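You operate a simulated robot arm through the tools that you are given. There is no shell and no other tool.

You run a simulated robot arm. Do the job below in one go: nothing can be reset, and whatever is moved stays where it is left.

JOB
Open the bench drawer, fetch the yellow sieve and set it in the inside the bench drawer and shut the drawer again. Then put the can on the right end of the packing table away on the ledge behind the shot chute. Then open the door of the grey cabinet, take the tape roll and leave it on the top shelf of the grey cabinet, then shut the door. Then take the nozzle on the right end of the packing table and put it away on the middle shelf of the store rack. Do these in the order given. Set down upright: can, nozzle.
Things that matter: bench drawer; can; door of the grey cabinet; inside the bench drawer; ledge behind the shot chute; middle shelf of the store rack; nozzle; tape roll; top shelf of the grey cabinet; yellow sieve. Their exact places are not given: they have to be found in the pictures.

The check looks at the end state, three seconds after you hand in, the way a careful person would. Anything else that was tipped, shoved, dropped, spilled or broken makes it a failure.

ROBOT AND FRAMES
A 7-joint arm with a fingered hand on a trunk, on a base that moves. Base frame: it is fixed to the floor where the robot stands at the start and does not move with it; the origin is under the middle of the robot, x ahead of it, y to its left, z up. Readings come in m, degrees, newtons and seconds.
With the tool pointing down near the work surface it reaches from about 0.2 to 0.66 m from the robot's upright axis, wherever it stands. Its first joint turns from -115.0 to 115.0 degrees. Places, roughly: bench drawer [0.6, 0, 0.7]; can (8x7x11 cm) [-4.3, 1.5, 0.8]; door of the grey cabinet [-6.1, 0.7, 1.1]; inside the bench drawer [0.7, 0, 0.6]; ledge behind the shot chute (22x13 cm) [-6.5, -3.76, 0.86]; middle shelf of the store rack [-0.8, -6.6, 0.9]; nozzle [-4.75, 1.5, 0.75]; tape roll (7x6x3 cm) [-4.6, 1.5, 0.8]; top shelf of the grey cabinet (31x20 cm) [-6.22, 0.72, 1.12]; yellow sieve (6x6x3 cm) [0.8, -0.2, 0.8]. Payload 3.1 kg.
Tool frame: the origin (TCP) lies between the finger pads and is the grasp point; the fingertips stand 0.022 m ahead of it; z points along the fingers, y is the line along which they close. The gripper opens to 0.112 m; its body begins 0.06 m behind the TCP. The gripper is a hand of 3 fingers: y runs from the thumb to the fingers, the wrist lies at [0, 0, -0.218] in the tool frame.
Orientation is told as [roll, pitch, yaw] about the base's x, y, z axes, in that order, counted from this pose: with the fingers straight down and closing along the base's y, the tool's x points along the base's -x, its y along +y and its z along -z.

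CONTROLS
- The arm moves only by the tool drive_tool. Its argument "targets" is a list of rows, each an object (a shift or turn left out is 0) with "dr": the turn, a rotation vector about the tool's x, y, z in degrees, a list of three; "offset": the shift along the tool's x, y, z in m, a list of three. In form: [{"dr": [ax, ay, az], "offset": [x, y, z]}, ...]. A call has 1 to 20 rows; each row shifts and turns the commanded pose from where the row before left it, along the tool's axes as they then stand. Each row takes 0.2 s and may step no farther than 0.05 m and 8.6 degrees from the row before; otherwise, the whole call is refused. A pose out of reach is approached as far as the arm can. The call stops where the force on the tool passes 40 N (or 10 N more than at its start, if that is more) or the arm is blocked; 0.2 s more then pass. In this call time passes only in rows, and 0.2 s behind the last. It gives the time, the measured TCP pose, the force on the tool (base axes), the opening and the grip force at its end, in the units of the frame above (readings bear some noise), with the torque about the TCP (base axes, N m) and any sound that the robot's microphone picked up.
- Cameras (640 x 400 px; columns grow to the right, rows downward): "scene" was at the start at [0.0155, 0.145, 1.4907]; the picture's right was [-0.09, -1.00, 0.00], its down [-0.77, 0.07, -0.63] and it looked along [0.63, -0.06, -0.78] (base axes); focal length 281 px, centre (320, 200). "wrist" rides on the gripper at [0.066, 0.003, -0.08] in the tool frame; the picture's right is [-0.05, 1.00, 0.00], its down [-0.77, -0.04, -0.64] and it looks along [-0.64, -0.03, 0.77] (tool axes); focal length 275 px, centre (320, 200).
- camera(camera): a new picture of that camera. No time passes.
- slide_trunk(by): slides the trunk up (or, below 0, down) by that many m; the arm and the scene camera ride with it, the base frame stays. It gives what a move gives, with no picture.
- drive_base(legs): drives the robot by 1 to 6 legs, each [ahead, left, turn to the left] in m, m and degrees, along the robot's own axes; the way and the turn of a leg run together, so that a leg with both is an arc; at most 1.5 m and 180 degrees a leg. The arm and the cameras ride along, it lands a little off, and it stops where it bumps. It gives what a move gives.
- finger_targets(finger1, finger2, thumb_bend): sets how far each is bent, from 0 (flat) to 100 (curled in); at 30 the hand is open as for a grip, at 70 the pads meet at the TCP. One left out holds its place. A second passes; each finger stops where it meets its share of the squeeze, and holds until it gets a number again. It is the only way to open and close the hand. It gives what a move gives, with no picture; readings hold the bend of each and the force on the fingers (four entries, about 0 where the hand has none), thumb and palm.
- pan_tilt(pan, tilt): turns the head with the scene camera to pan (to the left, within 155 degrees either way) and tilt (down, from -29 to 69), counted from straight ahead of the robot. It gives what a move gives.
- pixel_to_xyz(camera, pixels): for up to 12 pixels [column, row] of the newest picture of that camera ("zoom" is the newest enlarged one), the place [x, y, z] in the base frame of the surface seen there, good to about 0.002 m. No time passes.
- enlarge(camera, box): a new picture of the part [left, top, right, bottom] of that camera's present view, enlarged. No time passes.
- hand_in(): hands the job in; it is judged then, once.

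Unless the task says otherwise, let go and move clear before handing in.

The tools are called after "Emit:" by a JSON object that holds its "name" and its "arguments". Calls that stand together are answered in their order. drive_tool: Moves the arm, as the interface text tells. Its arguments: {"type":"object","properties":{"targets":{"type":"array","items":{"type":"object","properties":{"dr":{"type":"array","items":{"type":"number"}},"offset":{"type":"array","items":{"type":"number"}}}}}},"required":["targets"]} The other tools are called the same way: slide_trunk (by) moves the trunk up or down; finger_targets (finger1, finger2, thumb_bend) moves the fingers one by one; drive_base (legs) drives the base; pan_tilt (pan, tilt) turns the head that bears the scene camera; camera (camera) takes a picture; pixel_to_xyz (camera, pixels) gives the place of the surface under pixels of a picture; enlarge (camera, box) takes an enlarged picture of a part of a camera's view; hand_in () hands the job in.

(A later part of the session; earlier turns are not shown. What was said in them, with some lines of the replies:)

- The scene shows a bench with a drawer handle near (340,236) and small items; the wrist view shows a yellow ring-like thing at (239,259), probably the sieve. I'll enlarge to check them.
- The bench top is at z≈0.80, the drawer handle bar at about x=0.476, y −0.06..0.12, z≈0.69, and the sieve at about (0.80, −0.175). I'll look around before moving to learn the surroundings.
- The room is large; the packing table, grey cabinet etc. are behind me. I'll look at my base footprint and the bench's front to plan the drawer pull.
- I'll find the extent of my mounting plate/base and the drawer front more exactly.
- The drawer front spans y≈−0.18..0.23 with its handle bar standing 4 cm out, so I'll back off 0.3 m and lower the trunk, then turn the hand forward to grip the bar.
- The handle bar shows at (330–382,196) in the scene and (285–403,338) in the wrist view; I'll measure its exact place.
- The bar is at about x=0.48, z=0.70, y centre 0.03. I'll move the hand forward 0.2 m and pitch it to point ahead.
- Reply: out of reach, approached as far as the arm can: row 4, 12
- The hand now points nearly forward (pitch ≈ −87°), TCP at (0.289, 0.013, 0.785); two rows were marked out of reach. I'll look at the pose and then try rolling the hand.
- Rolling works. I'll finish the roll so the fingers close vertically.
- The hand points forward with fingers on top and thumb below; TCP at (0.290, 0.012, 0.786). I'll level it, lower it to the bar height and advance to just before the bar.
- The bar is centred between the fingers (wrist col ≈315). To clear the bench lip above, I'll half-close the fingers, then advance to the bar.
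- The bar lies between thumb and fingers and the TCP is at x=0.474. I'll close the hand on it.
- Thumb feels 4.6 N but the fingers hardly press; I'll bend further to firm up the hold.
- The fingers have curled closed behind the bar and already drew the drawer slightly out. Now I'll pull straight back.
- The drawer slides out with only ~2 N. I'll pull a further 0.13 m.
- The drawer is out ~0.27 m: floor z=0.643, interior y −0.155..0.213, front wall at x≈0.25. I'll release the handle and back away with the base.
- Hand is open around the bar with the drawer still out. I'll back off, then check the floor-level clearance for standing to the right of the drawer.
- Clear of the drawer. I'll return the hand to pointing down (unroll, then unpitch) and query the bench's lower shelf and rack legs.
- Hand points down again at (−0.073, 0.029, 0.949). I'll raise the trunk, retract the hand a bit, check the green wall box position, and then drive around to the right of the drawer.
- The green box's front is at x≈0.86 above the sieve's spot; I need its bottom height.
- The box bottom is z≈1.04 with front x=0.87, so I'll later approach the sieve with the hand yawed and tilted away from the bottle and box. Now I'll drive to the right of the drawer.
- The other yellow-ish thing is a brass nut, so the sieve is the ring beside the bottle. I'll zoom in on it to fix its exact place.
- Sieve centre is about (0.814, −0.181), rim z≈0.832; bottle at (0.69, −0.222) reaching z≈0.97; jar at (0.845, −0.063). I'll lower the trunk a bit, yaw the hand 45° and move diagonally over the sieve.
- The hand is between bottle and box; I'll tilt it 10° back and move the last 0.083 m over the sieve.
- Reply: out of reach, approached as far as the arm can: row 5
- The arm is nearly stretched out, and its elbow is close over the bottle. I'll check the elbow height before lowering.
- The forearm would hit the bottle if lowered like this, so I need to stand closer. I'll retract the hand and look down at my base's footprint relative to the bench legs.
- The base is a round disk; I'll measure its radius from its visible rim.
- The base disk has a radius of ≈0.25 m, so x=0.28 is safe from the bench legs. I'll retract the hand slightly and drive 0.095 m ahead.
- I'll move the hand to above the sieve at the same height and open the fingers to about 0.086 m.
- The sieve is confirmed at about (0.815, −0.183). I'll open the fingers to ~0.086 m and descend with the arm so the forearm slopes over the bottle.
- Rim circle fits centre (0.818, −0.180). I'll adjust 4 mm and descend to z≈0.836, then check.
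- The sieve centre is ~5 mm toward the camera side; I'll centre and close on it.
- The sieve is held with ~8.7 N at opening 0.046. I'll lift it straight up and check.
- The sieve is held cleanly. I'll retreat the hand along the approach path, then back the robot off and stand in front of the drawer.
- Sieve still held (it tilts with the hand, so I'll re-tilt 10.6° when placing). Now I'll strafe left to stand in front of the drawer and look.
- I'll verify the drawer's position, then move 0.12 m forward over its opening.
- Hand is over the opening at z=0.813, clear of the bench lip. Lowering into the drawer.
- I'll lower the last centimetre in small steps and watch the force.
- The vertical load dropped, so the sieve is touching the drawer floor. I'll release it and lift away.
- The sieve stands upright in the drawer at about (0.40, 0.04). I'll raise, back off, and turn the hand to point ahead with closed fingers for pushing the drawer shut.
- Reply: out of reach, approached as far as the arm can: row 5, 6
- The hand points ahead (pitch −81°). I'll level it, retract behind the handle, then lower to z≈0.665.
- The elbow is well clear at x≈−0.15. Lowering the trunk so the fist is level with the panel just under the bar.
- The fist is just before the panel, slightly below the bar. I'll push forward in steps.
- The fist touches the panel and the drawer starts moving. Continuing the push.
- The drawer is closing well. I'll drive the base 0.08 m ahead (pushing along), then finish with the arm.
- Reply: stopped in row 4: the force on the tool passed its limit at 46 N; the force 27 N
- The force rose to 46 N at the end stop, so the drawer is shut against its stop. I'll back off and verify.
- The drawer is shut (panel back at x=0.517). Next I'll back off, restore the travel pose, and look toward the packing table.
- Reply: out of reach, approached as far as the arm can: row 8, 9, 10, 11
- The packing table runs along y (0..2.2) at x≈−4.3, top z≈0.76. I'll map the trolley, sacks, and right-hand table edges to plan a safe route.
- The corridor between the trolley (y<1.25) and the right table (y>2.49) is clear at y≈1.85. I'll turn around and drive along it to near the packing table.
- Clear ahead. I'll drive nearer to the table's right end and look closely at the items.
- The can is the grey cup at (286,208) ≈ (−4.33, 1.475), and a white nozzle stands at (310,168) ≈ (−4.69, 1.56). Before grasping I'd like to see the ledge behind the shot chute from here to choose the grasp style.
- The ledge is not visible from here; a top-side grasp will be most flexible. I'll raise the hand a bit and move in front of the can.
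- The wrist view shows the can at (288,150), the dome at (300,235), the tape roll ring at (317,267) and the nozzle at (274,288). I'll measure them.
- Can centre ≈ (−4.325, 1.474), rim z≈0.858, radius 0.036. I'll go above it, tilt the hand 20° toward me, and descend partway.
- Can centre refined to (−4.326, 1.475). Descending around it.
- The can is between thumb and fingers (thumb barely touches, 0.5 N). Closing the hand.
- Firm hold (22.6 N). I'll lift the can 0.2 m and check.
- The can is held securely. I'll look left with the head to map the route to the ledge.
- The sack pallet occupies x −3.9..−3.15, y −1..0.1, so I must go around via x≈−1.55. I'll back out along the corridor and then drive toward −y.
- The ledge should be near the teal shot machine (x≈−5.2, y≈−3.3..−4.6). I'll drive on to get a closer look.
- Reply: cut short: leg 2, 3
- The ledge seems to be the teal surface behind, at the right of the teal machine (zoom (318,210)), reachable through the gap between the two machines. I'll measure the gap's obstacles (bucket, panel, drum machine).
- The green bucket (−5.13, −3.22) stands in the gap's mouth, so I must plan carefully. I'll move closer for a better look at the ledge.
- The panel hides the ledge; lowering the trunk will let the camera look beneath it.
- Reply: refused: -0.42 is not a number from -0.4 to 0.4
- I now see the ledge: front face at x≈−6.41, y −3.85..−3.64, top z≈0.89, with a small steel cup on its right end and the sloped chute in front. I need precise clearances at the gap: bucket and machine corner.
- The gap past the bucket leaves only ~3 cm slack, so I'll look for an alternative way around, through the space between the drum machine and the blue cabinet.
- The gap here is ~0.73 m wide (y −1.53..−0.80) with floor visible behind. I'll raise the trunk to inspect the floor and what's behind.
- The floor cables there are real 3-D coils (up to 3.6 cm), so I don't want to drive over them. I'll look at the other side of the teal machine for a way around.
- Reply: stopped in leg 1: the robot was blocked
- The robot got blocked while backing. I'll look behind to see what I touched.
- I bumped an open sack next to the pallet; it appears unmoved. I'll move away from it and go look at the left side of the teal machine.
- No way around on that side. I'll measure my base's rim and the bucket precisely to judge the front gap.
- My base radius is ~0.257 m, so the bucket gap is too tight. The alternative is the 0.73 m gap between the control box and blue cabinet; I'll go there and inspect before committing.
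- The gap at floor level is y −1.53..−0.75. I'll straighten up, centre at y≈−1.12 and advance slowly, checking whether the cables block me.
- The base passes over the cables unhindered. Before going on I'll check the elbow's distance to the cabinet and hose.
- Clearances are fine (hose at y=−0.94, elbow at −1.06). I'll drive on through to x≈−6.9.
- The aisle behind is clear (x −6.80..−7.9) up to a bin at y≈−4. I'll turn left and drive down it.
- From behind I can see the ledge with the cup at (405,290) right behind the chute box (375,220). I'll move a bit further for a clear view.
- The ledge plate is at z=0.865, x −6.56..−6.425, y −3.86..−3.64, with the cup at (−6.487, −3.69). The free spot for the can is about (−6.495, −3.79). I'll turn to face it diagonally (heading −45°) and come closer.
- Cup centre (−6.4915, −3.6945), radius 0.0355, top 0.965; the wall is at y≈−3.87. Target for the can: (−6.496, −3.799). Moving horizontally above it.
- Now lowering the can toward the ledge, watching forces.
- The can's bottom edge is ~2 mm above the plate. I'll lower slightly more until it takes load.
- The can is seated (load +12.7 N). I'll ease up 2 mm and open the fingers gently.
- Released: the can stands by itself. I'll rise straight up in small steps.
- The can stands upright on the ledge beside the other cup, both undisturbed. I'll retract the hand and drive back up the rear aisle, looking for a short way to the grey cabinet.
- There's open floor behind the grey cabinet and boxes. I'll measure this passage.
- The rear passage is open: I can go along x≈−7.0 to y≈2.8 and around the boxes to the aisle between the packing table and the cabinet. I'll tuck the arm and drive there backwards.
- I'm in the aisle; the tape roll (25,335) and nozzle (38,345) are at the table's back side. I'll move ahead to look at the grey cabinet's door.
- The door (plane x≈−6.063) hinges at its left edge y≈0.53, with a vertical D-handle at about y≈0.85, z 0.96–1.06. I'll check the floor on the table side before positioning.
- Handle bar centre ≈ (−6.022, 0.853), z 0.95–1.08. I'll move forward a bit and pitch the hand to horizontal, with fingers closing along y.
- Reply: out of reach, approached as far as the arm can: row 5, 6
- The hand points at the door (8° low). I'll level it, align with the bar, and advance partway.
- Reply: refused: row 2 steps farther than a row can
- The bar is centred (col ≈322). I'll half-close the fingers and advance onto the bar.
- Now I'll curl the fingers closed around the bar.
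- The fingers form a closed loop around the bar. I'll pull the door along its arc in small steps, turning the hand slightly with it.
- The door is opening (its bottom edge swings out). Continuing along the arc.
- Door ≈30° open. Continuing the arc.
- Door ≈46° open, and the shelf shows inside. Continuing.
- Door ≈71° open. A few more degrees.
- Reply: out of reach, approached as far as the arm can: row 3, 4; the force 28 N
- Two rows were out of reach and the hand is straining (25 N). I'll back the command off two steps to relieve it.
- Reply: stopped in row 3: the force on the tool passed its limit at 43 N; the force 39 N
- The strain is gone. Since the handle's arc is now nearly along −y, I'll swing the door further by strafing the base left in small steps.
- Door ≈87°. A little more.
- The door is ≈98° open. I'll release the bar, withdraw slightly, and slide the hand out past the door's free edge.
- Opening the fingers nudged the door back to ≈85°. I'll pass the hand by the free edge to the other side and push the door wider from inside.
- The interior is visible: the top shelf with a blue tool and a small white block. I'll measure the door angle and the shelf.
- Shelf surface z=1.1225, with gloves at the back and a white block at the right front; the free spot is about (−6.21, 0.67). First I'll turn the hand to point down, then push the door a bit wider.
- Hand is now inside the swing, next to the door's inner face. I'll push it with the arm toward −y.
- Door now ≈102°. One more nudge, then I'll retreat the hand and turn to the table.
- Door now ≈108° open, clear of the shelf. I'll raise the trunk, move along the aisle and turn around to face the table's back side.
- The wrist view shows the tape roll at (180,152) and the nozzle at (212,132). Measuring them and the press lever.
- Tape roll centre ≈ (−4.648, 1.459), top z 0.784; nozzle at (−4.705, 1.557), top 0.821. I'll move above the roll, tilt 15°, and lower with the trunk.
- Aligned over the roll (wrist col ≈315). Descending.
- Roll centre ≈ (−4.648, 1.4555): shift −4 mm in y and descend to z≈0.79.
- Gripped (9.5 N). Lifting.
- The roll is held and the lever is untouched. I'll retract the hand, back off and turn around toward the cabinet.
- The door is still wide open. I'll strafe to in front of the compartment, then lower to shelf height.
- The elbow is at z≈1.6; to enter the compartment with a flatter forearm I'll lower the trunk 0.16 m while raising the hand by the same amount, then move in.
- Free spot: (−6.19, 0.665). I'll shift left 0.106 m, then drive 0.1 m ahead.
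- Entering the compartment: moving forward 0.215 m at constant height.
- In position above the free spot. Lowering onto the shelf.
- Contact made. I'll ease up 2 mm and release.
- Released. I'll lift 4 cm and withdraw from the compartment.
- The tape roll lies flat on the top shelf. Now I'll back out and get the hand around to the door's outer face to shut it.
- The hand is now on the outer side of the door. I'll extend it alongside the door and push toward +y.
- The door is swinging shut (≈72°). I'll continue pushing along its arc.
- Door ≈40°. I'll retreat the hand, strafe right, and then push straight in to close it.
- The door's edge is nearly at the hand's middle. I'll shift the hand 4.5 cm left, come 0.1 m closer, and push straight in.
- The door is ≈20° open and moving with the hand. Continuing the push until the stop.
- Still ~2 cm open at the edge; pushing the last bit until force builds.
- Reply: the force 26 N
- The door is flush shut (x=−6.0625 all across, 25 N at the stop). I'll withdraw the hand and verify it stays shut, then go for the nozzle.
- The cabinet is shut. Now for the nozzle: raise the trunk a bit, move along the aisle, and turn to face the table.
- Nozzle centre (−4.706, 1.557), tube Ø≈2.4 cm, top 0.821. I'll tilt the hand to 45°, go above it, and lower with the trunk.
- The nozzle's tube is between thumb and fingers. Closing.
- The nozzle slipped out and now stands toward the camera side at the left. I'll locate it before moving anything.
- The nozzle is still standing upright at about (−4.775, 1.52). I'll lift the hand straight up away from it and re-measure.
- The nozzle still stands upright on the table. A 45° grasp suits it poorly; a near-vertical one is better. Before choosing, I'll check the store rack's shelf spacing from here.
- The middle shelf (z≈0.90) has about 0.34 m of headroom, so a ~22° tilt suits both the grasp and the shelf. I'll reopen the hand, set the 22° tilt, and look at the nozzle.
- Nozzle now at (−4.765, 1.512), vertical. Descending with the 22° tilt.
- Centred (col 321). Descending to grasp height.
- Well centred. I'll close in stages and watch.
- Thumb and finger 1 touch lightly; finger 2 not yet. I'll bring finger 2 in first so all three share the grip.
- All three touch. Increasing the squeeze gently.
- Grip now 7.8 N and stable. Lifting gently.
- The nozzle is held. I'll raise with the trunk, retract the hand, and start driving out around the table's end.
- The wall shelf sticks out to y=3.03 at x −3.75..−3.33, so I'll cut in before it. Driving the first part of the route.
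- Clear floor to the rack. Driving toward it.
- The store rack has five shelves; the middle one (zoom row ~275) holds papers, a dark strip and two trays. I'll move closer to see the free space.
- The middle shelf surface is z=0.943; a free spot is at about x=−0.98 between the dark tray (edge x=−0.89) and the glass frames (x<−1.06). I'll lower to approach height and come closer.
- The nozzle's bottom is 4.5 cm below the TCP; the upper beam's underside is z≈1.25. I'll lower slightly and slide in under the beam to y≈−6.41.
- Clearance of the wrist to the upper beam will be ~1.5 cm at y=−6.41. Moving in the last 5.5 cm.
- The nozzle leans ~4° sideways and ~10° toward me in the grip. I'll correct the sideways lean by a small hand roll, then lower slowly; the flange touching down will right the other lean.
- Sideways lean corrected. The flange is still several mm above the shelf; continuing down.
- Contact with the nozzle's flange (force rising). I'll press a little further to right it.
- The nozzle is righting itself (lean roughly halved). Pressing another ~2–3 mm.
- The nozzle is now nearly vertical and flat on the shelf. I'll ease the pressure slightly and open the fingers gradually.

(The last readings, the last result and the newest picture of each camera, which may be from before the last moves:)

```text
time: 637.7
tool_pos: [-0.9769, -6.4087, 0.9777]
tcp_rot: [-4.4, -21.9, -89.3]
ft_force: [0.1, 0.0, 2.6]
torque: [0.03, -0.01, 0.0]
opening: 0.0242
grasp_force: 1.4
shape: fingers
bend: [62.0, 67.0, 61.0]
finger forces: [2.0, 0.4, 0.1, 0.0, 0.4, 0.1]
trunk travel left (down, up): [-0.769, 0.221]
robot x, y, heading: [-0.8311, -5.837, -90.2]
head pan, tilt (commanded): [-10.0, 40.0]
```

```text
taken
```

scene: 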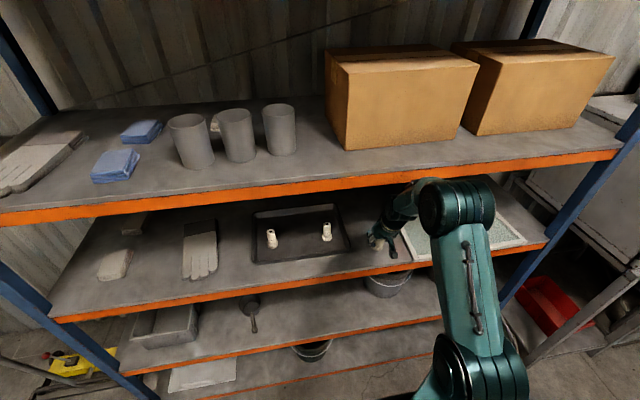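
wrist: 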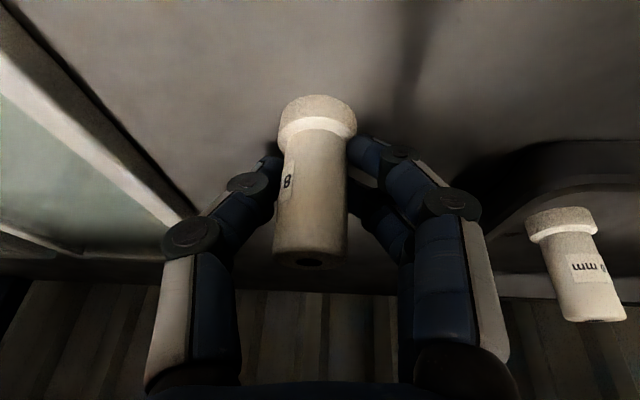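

Emit:
{"name": "finger_targets", "arguments": {"finger1": 58, "finger2": 60, "thumb_bend": 58}}

Emit:
{"name": "camera", "arguments": {"camera": "wrist"}}

Emit:
{"name": "finger_targets", "arguments": {"finger1": 48, "finger2": 48, "thumb_bend": 50}}

Emit:
{"name": "camera", "arguments": {"camera": "wrist"}}

```text
time: 638.7
tool_pos: [-0.9774, -6.4107, 0.9776]
tcp_rot: [-4.3, -21.9, -89.3]
ft_force: [0.6, 0.4, 0.0]
torque: [0.01, 0.01, -0.03]
opening: 0.0347
grasp_force: 0.0
shape: fingers
bend: [57.0, 60.0, 57.0]
finger forces: [0.1, 0.0, 0.0, 0.1, 0.0, 0.1]
trunk travel left (down, up): [-0.769, 0.221]
robot x, y, heading: [-0.831, -5.8415, -90.3]
head pan, tilt (commanded): [-10.0, 40.0]
```

```text
taken
```

wrist: 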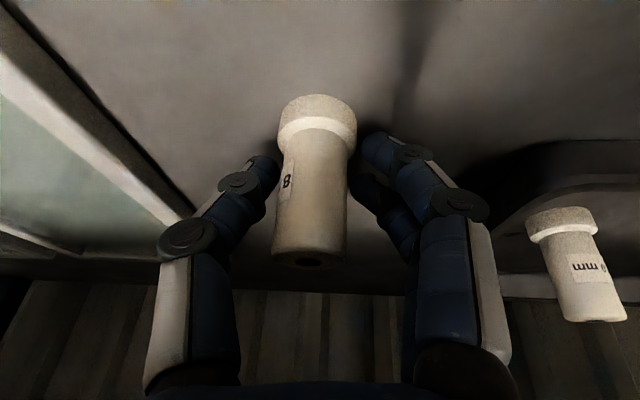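

```text
time: 639.7
tool_pos: [-0.9784, -6.4089, 0.9782]
tcp_rot: [-4.2, -21.9, -89.2]
ft_force: [-0.3, -0.4, -0.6]
torque: [0.03, 0.04, 0.01]
opening: 0.0574
grasp_force: 0.0
shape: fingers
bend: [48.0, 48.0, 50.0]
finger forces: [0.0, 0.0, 0.0, 0.0, 0.0, 0.1]
trunk travel left (down, up): [-0.769, 0.221]
robot x, y, heading: [-0.8282, -5.8376, -90.2]
head pan, tilt (commanded): [-10.0, 40.0]
```

```text
taken
```

wrist: 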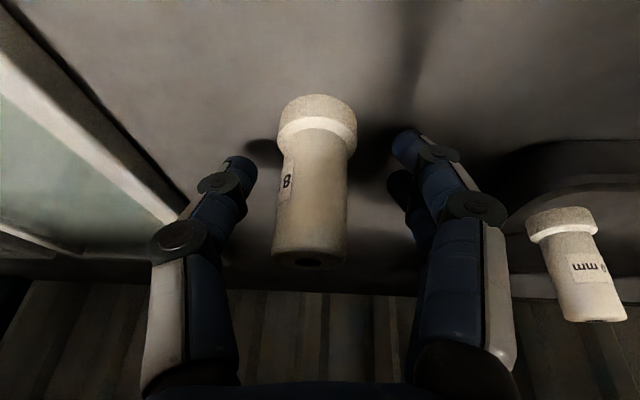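

The nozzle stands free and upright. I'll withdraw the hand horizontally toward me.

Emit:
{"name": "drive_tool", "arguments": {"targets": [{"offset": [0.0139, 0, -0.0056]}, {"offset": [0.0278, 0, -0.0112]}, {"offset": [0.0348, 0, -0.014]}, {"offset": [0.0348, 0, -0.014]}, {"offset": [0.0348, 0, -0.014]}]}}

Emit:
{"name": "camera", "arguments": {"camera": "wrist"}}

Emit:
{"name": "camera", "arguments": {"camera": "scene"}}

Emit:
{"name": "enlarge", "arguments": {"camera": "scene", "box": [300, 160, 500, 300]}}

```text
time: 640.9
tool_pos: [-0.968, -6.2541, 0.9781]
tcp_rot: [-4.4, -21.9, -88.7]
ft_force: [-0.3, 0.8, 0.4]
torque: [-0.02, 0.01, 0.01]
opening: 0.0575
grasp_force: 0.1
shape: fingers
bend: [48.0, 48.0, 50.0]
finger forces: [0.1, 0.1, 0.1, 0.0, 0.1, 0.0]
trunk travel left (down, up): [-0.769, 0.221]
robot x, y, heading: [-0.8294, -5.8427, -89.9]
head pan, tilt (commanded): [-10.0, 40.0]
```

```text
taken
```

wrist: 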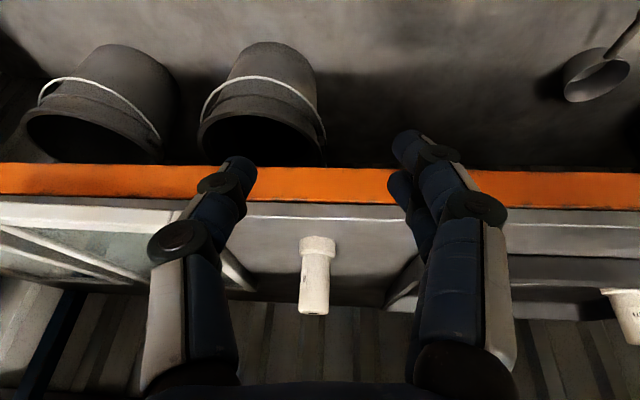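

```text
taken
```

scene: 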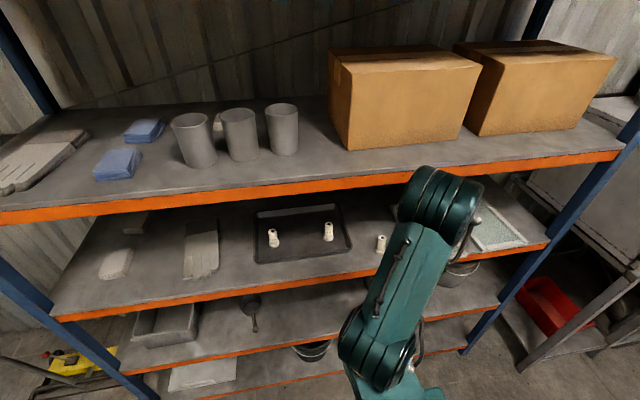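

```text
2.86 times, centred on (400, 230) of scene
```

zoom: 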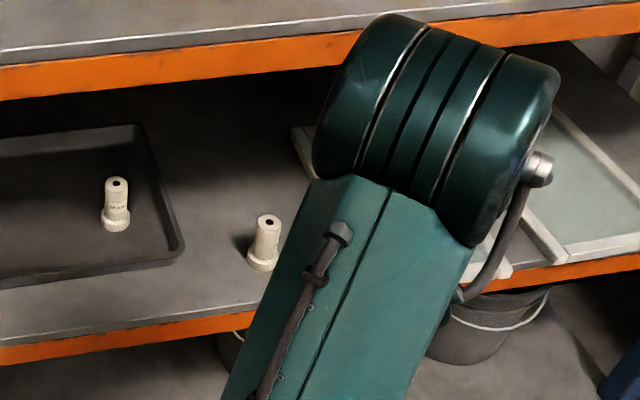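

The nozzle stands upright on the middle shelf. I'll back the robot away and take a last look.

Emit:
{"name": "drive_base", "arguments": {"legs": [[-0.6, 0, 0]]}}

Emit:
{"name": "pan_tilt", "arguments": {"pan": 0, "tilt": 30}}

Emit:
{"name": "camera", "arguments": {"camera": "scene"}}

Emit:
{"name": "enlarge", "arguments": {"camera": "scene", "box": [220, 120, 440, 260]}}

```text
time: 644.3
tool_pos: [-0.9732, -5.6451, 0.9769]
tcp_rot: [-4.3, -21.9, -89.8]
ft_force: [-1.3, 0.3, 0.0]
torque: [-0.03, 0.02, 0.04]
opening: 0.0578
grasp_force: 0.1
shape: fingers
bend: [48.0, 48.0, 50.0]
finger forces: [0.0, 0.0, 0.1, 0.0, 0.0, 0.1]
trunk travel left (down, up): [-0.769, 0.221]
robot x, y, heading: [-0.8284, -5.2364, -90.9]
head pan, tilt (commanded): [-10.0, 40.0]
```

```text
time: 645.0
tool_pos: [-0.9728, -5.6459, 0.9774]
tcp_rot: [-4.3, -22.0, -89.7]
ft_force: [-0.6, 0.1, 0.1]
torque: [0.06, 0.01, 0.0]
opening: 0.0577
grasp_force: 0.0
shape: fingers
bend: [48.0, 48.0, 50.0]
finger forces: [0.0, 0.1, 0.0, 0.0, 0.0, 0.0]
trunk travel left (down, up): [-0.769, 0.221]
robot x, y, heading: [-0.8273, -5.2343, -90.7]
head pan, tilt (commanded): [0.0, 30.0]
```

```text
taken
```

scene: 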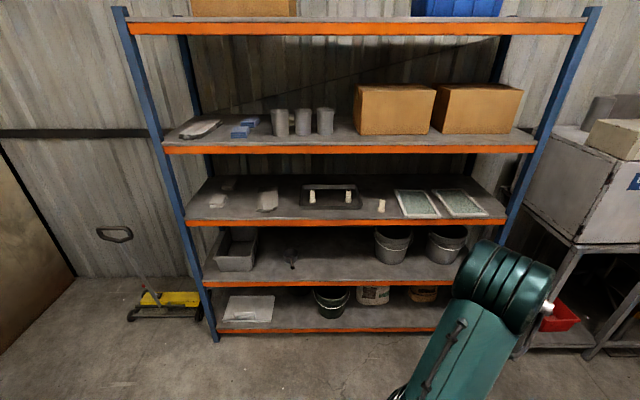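

```text
2.86 times, centred on (330, 190) of scene
```

zoom: 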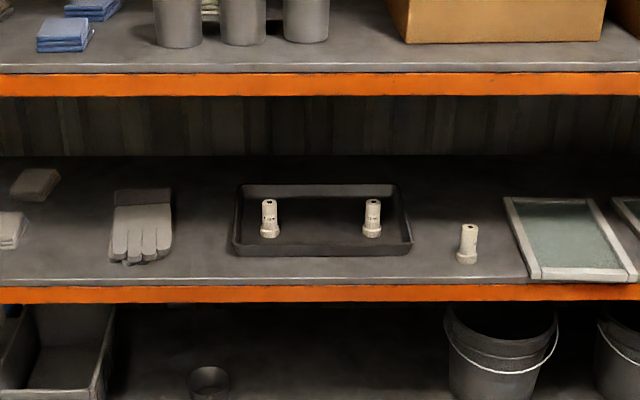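

The nozzle stands upright on the middle shelf at zoom (467,243). The sieve is in the shut drawer, the can is on the ledge and the tape roll is in the shut cabinet. The hand is clear, so I hand in the job.

Emit:
{"name": "hand_in", "arguments": {}}

```text
The job is handed in.
```

I've handed in the job, and all four parts are done in the order given.

- **Yellow sieve:** it stands in the bench drawer, and the drawer is shut again.
- **Can:** it stands upright on the ledge behind the shot chute, beside the can that was already there.
- **Tape roll:** it lies flat on the top shelf of the grey cabinet, and the door is shut.
- **Nozzle:** it stands upright on the middle shelf of the store rack, on the bare shelf between the tray of nozzles and the glass frames.

These things happened along the way and could matter to the check:

- **Sack bumped:** while backing up with the can, the base ran into an open sack beside the sack pallet. It looked unmoved in the pictures, but I couldn't measure it exactly.
- **Floor cables:** I drove over the cables by the drum machine once to reach the ledge from behind. I didn't look at them again afterwards.
- **Nozzle slipped:** my first grip on the nozzle failed and pushed it about 7 cm across the table. It stayed upright, and the second grip held.
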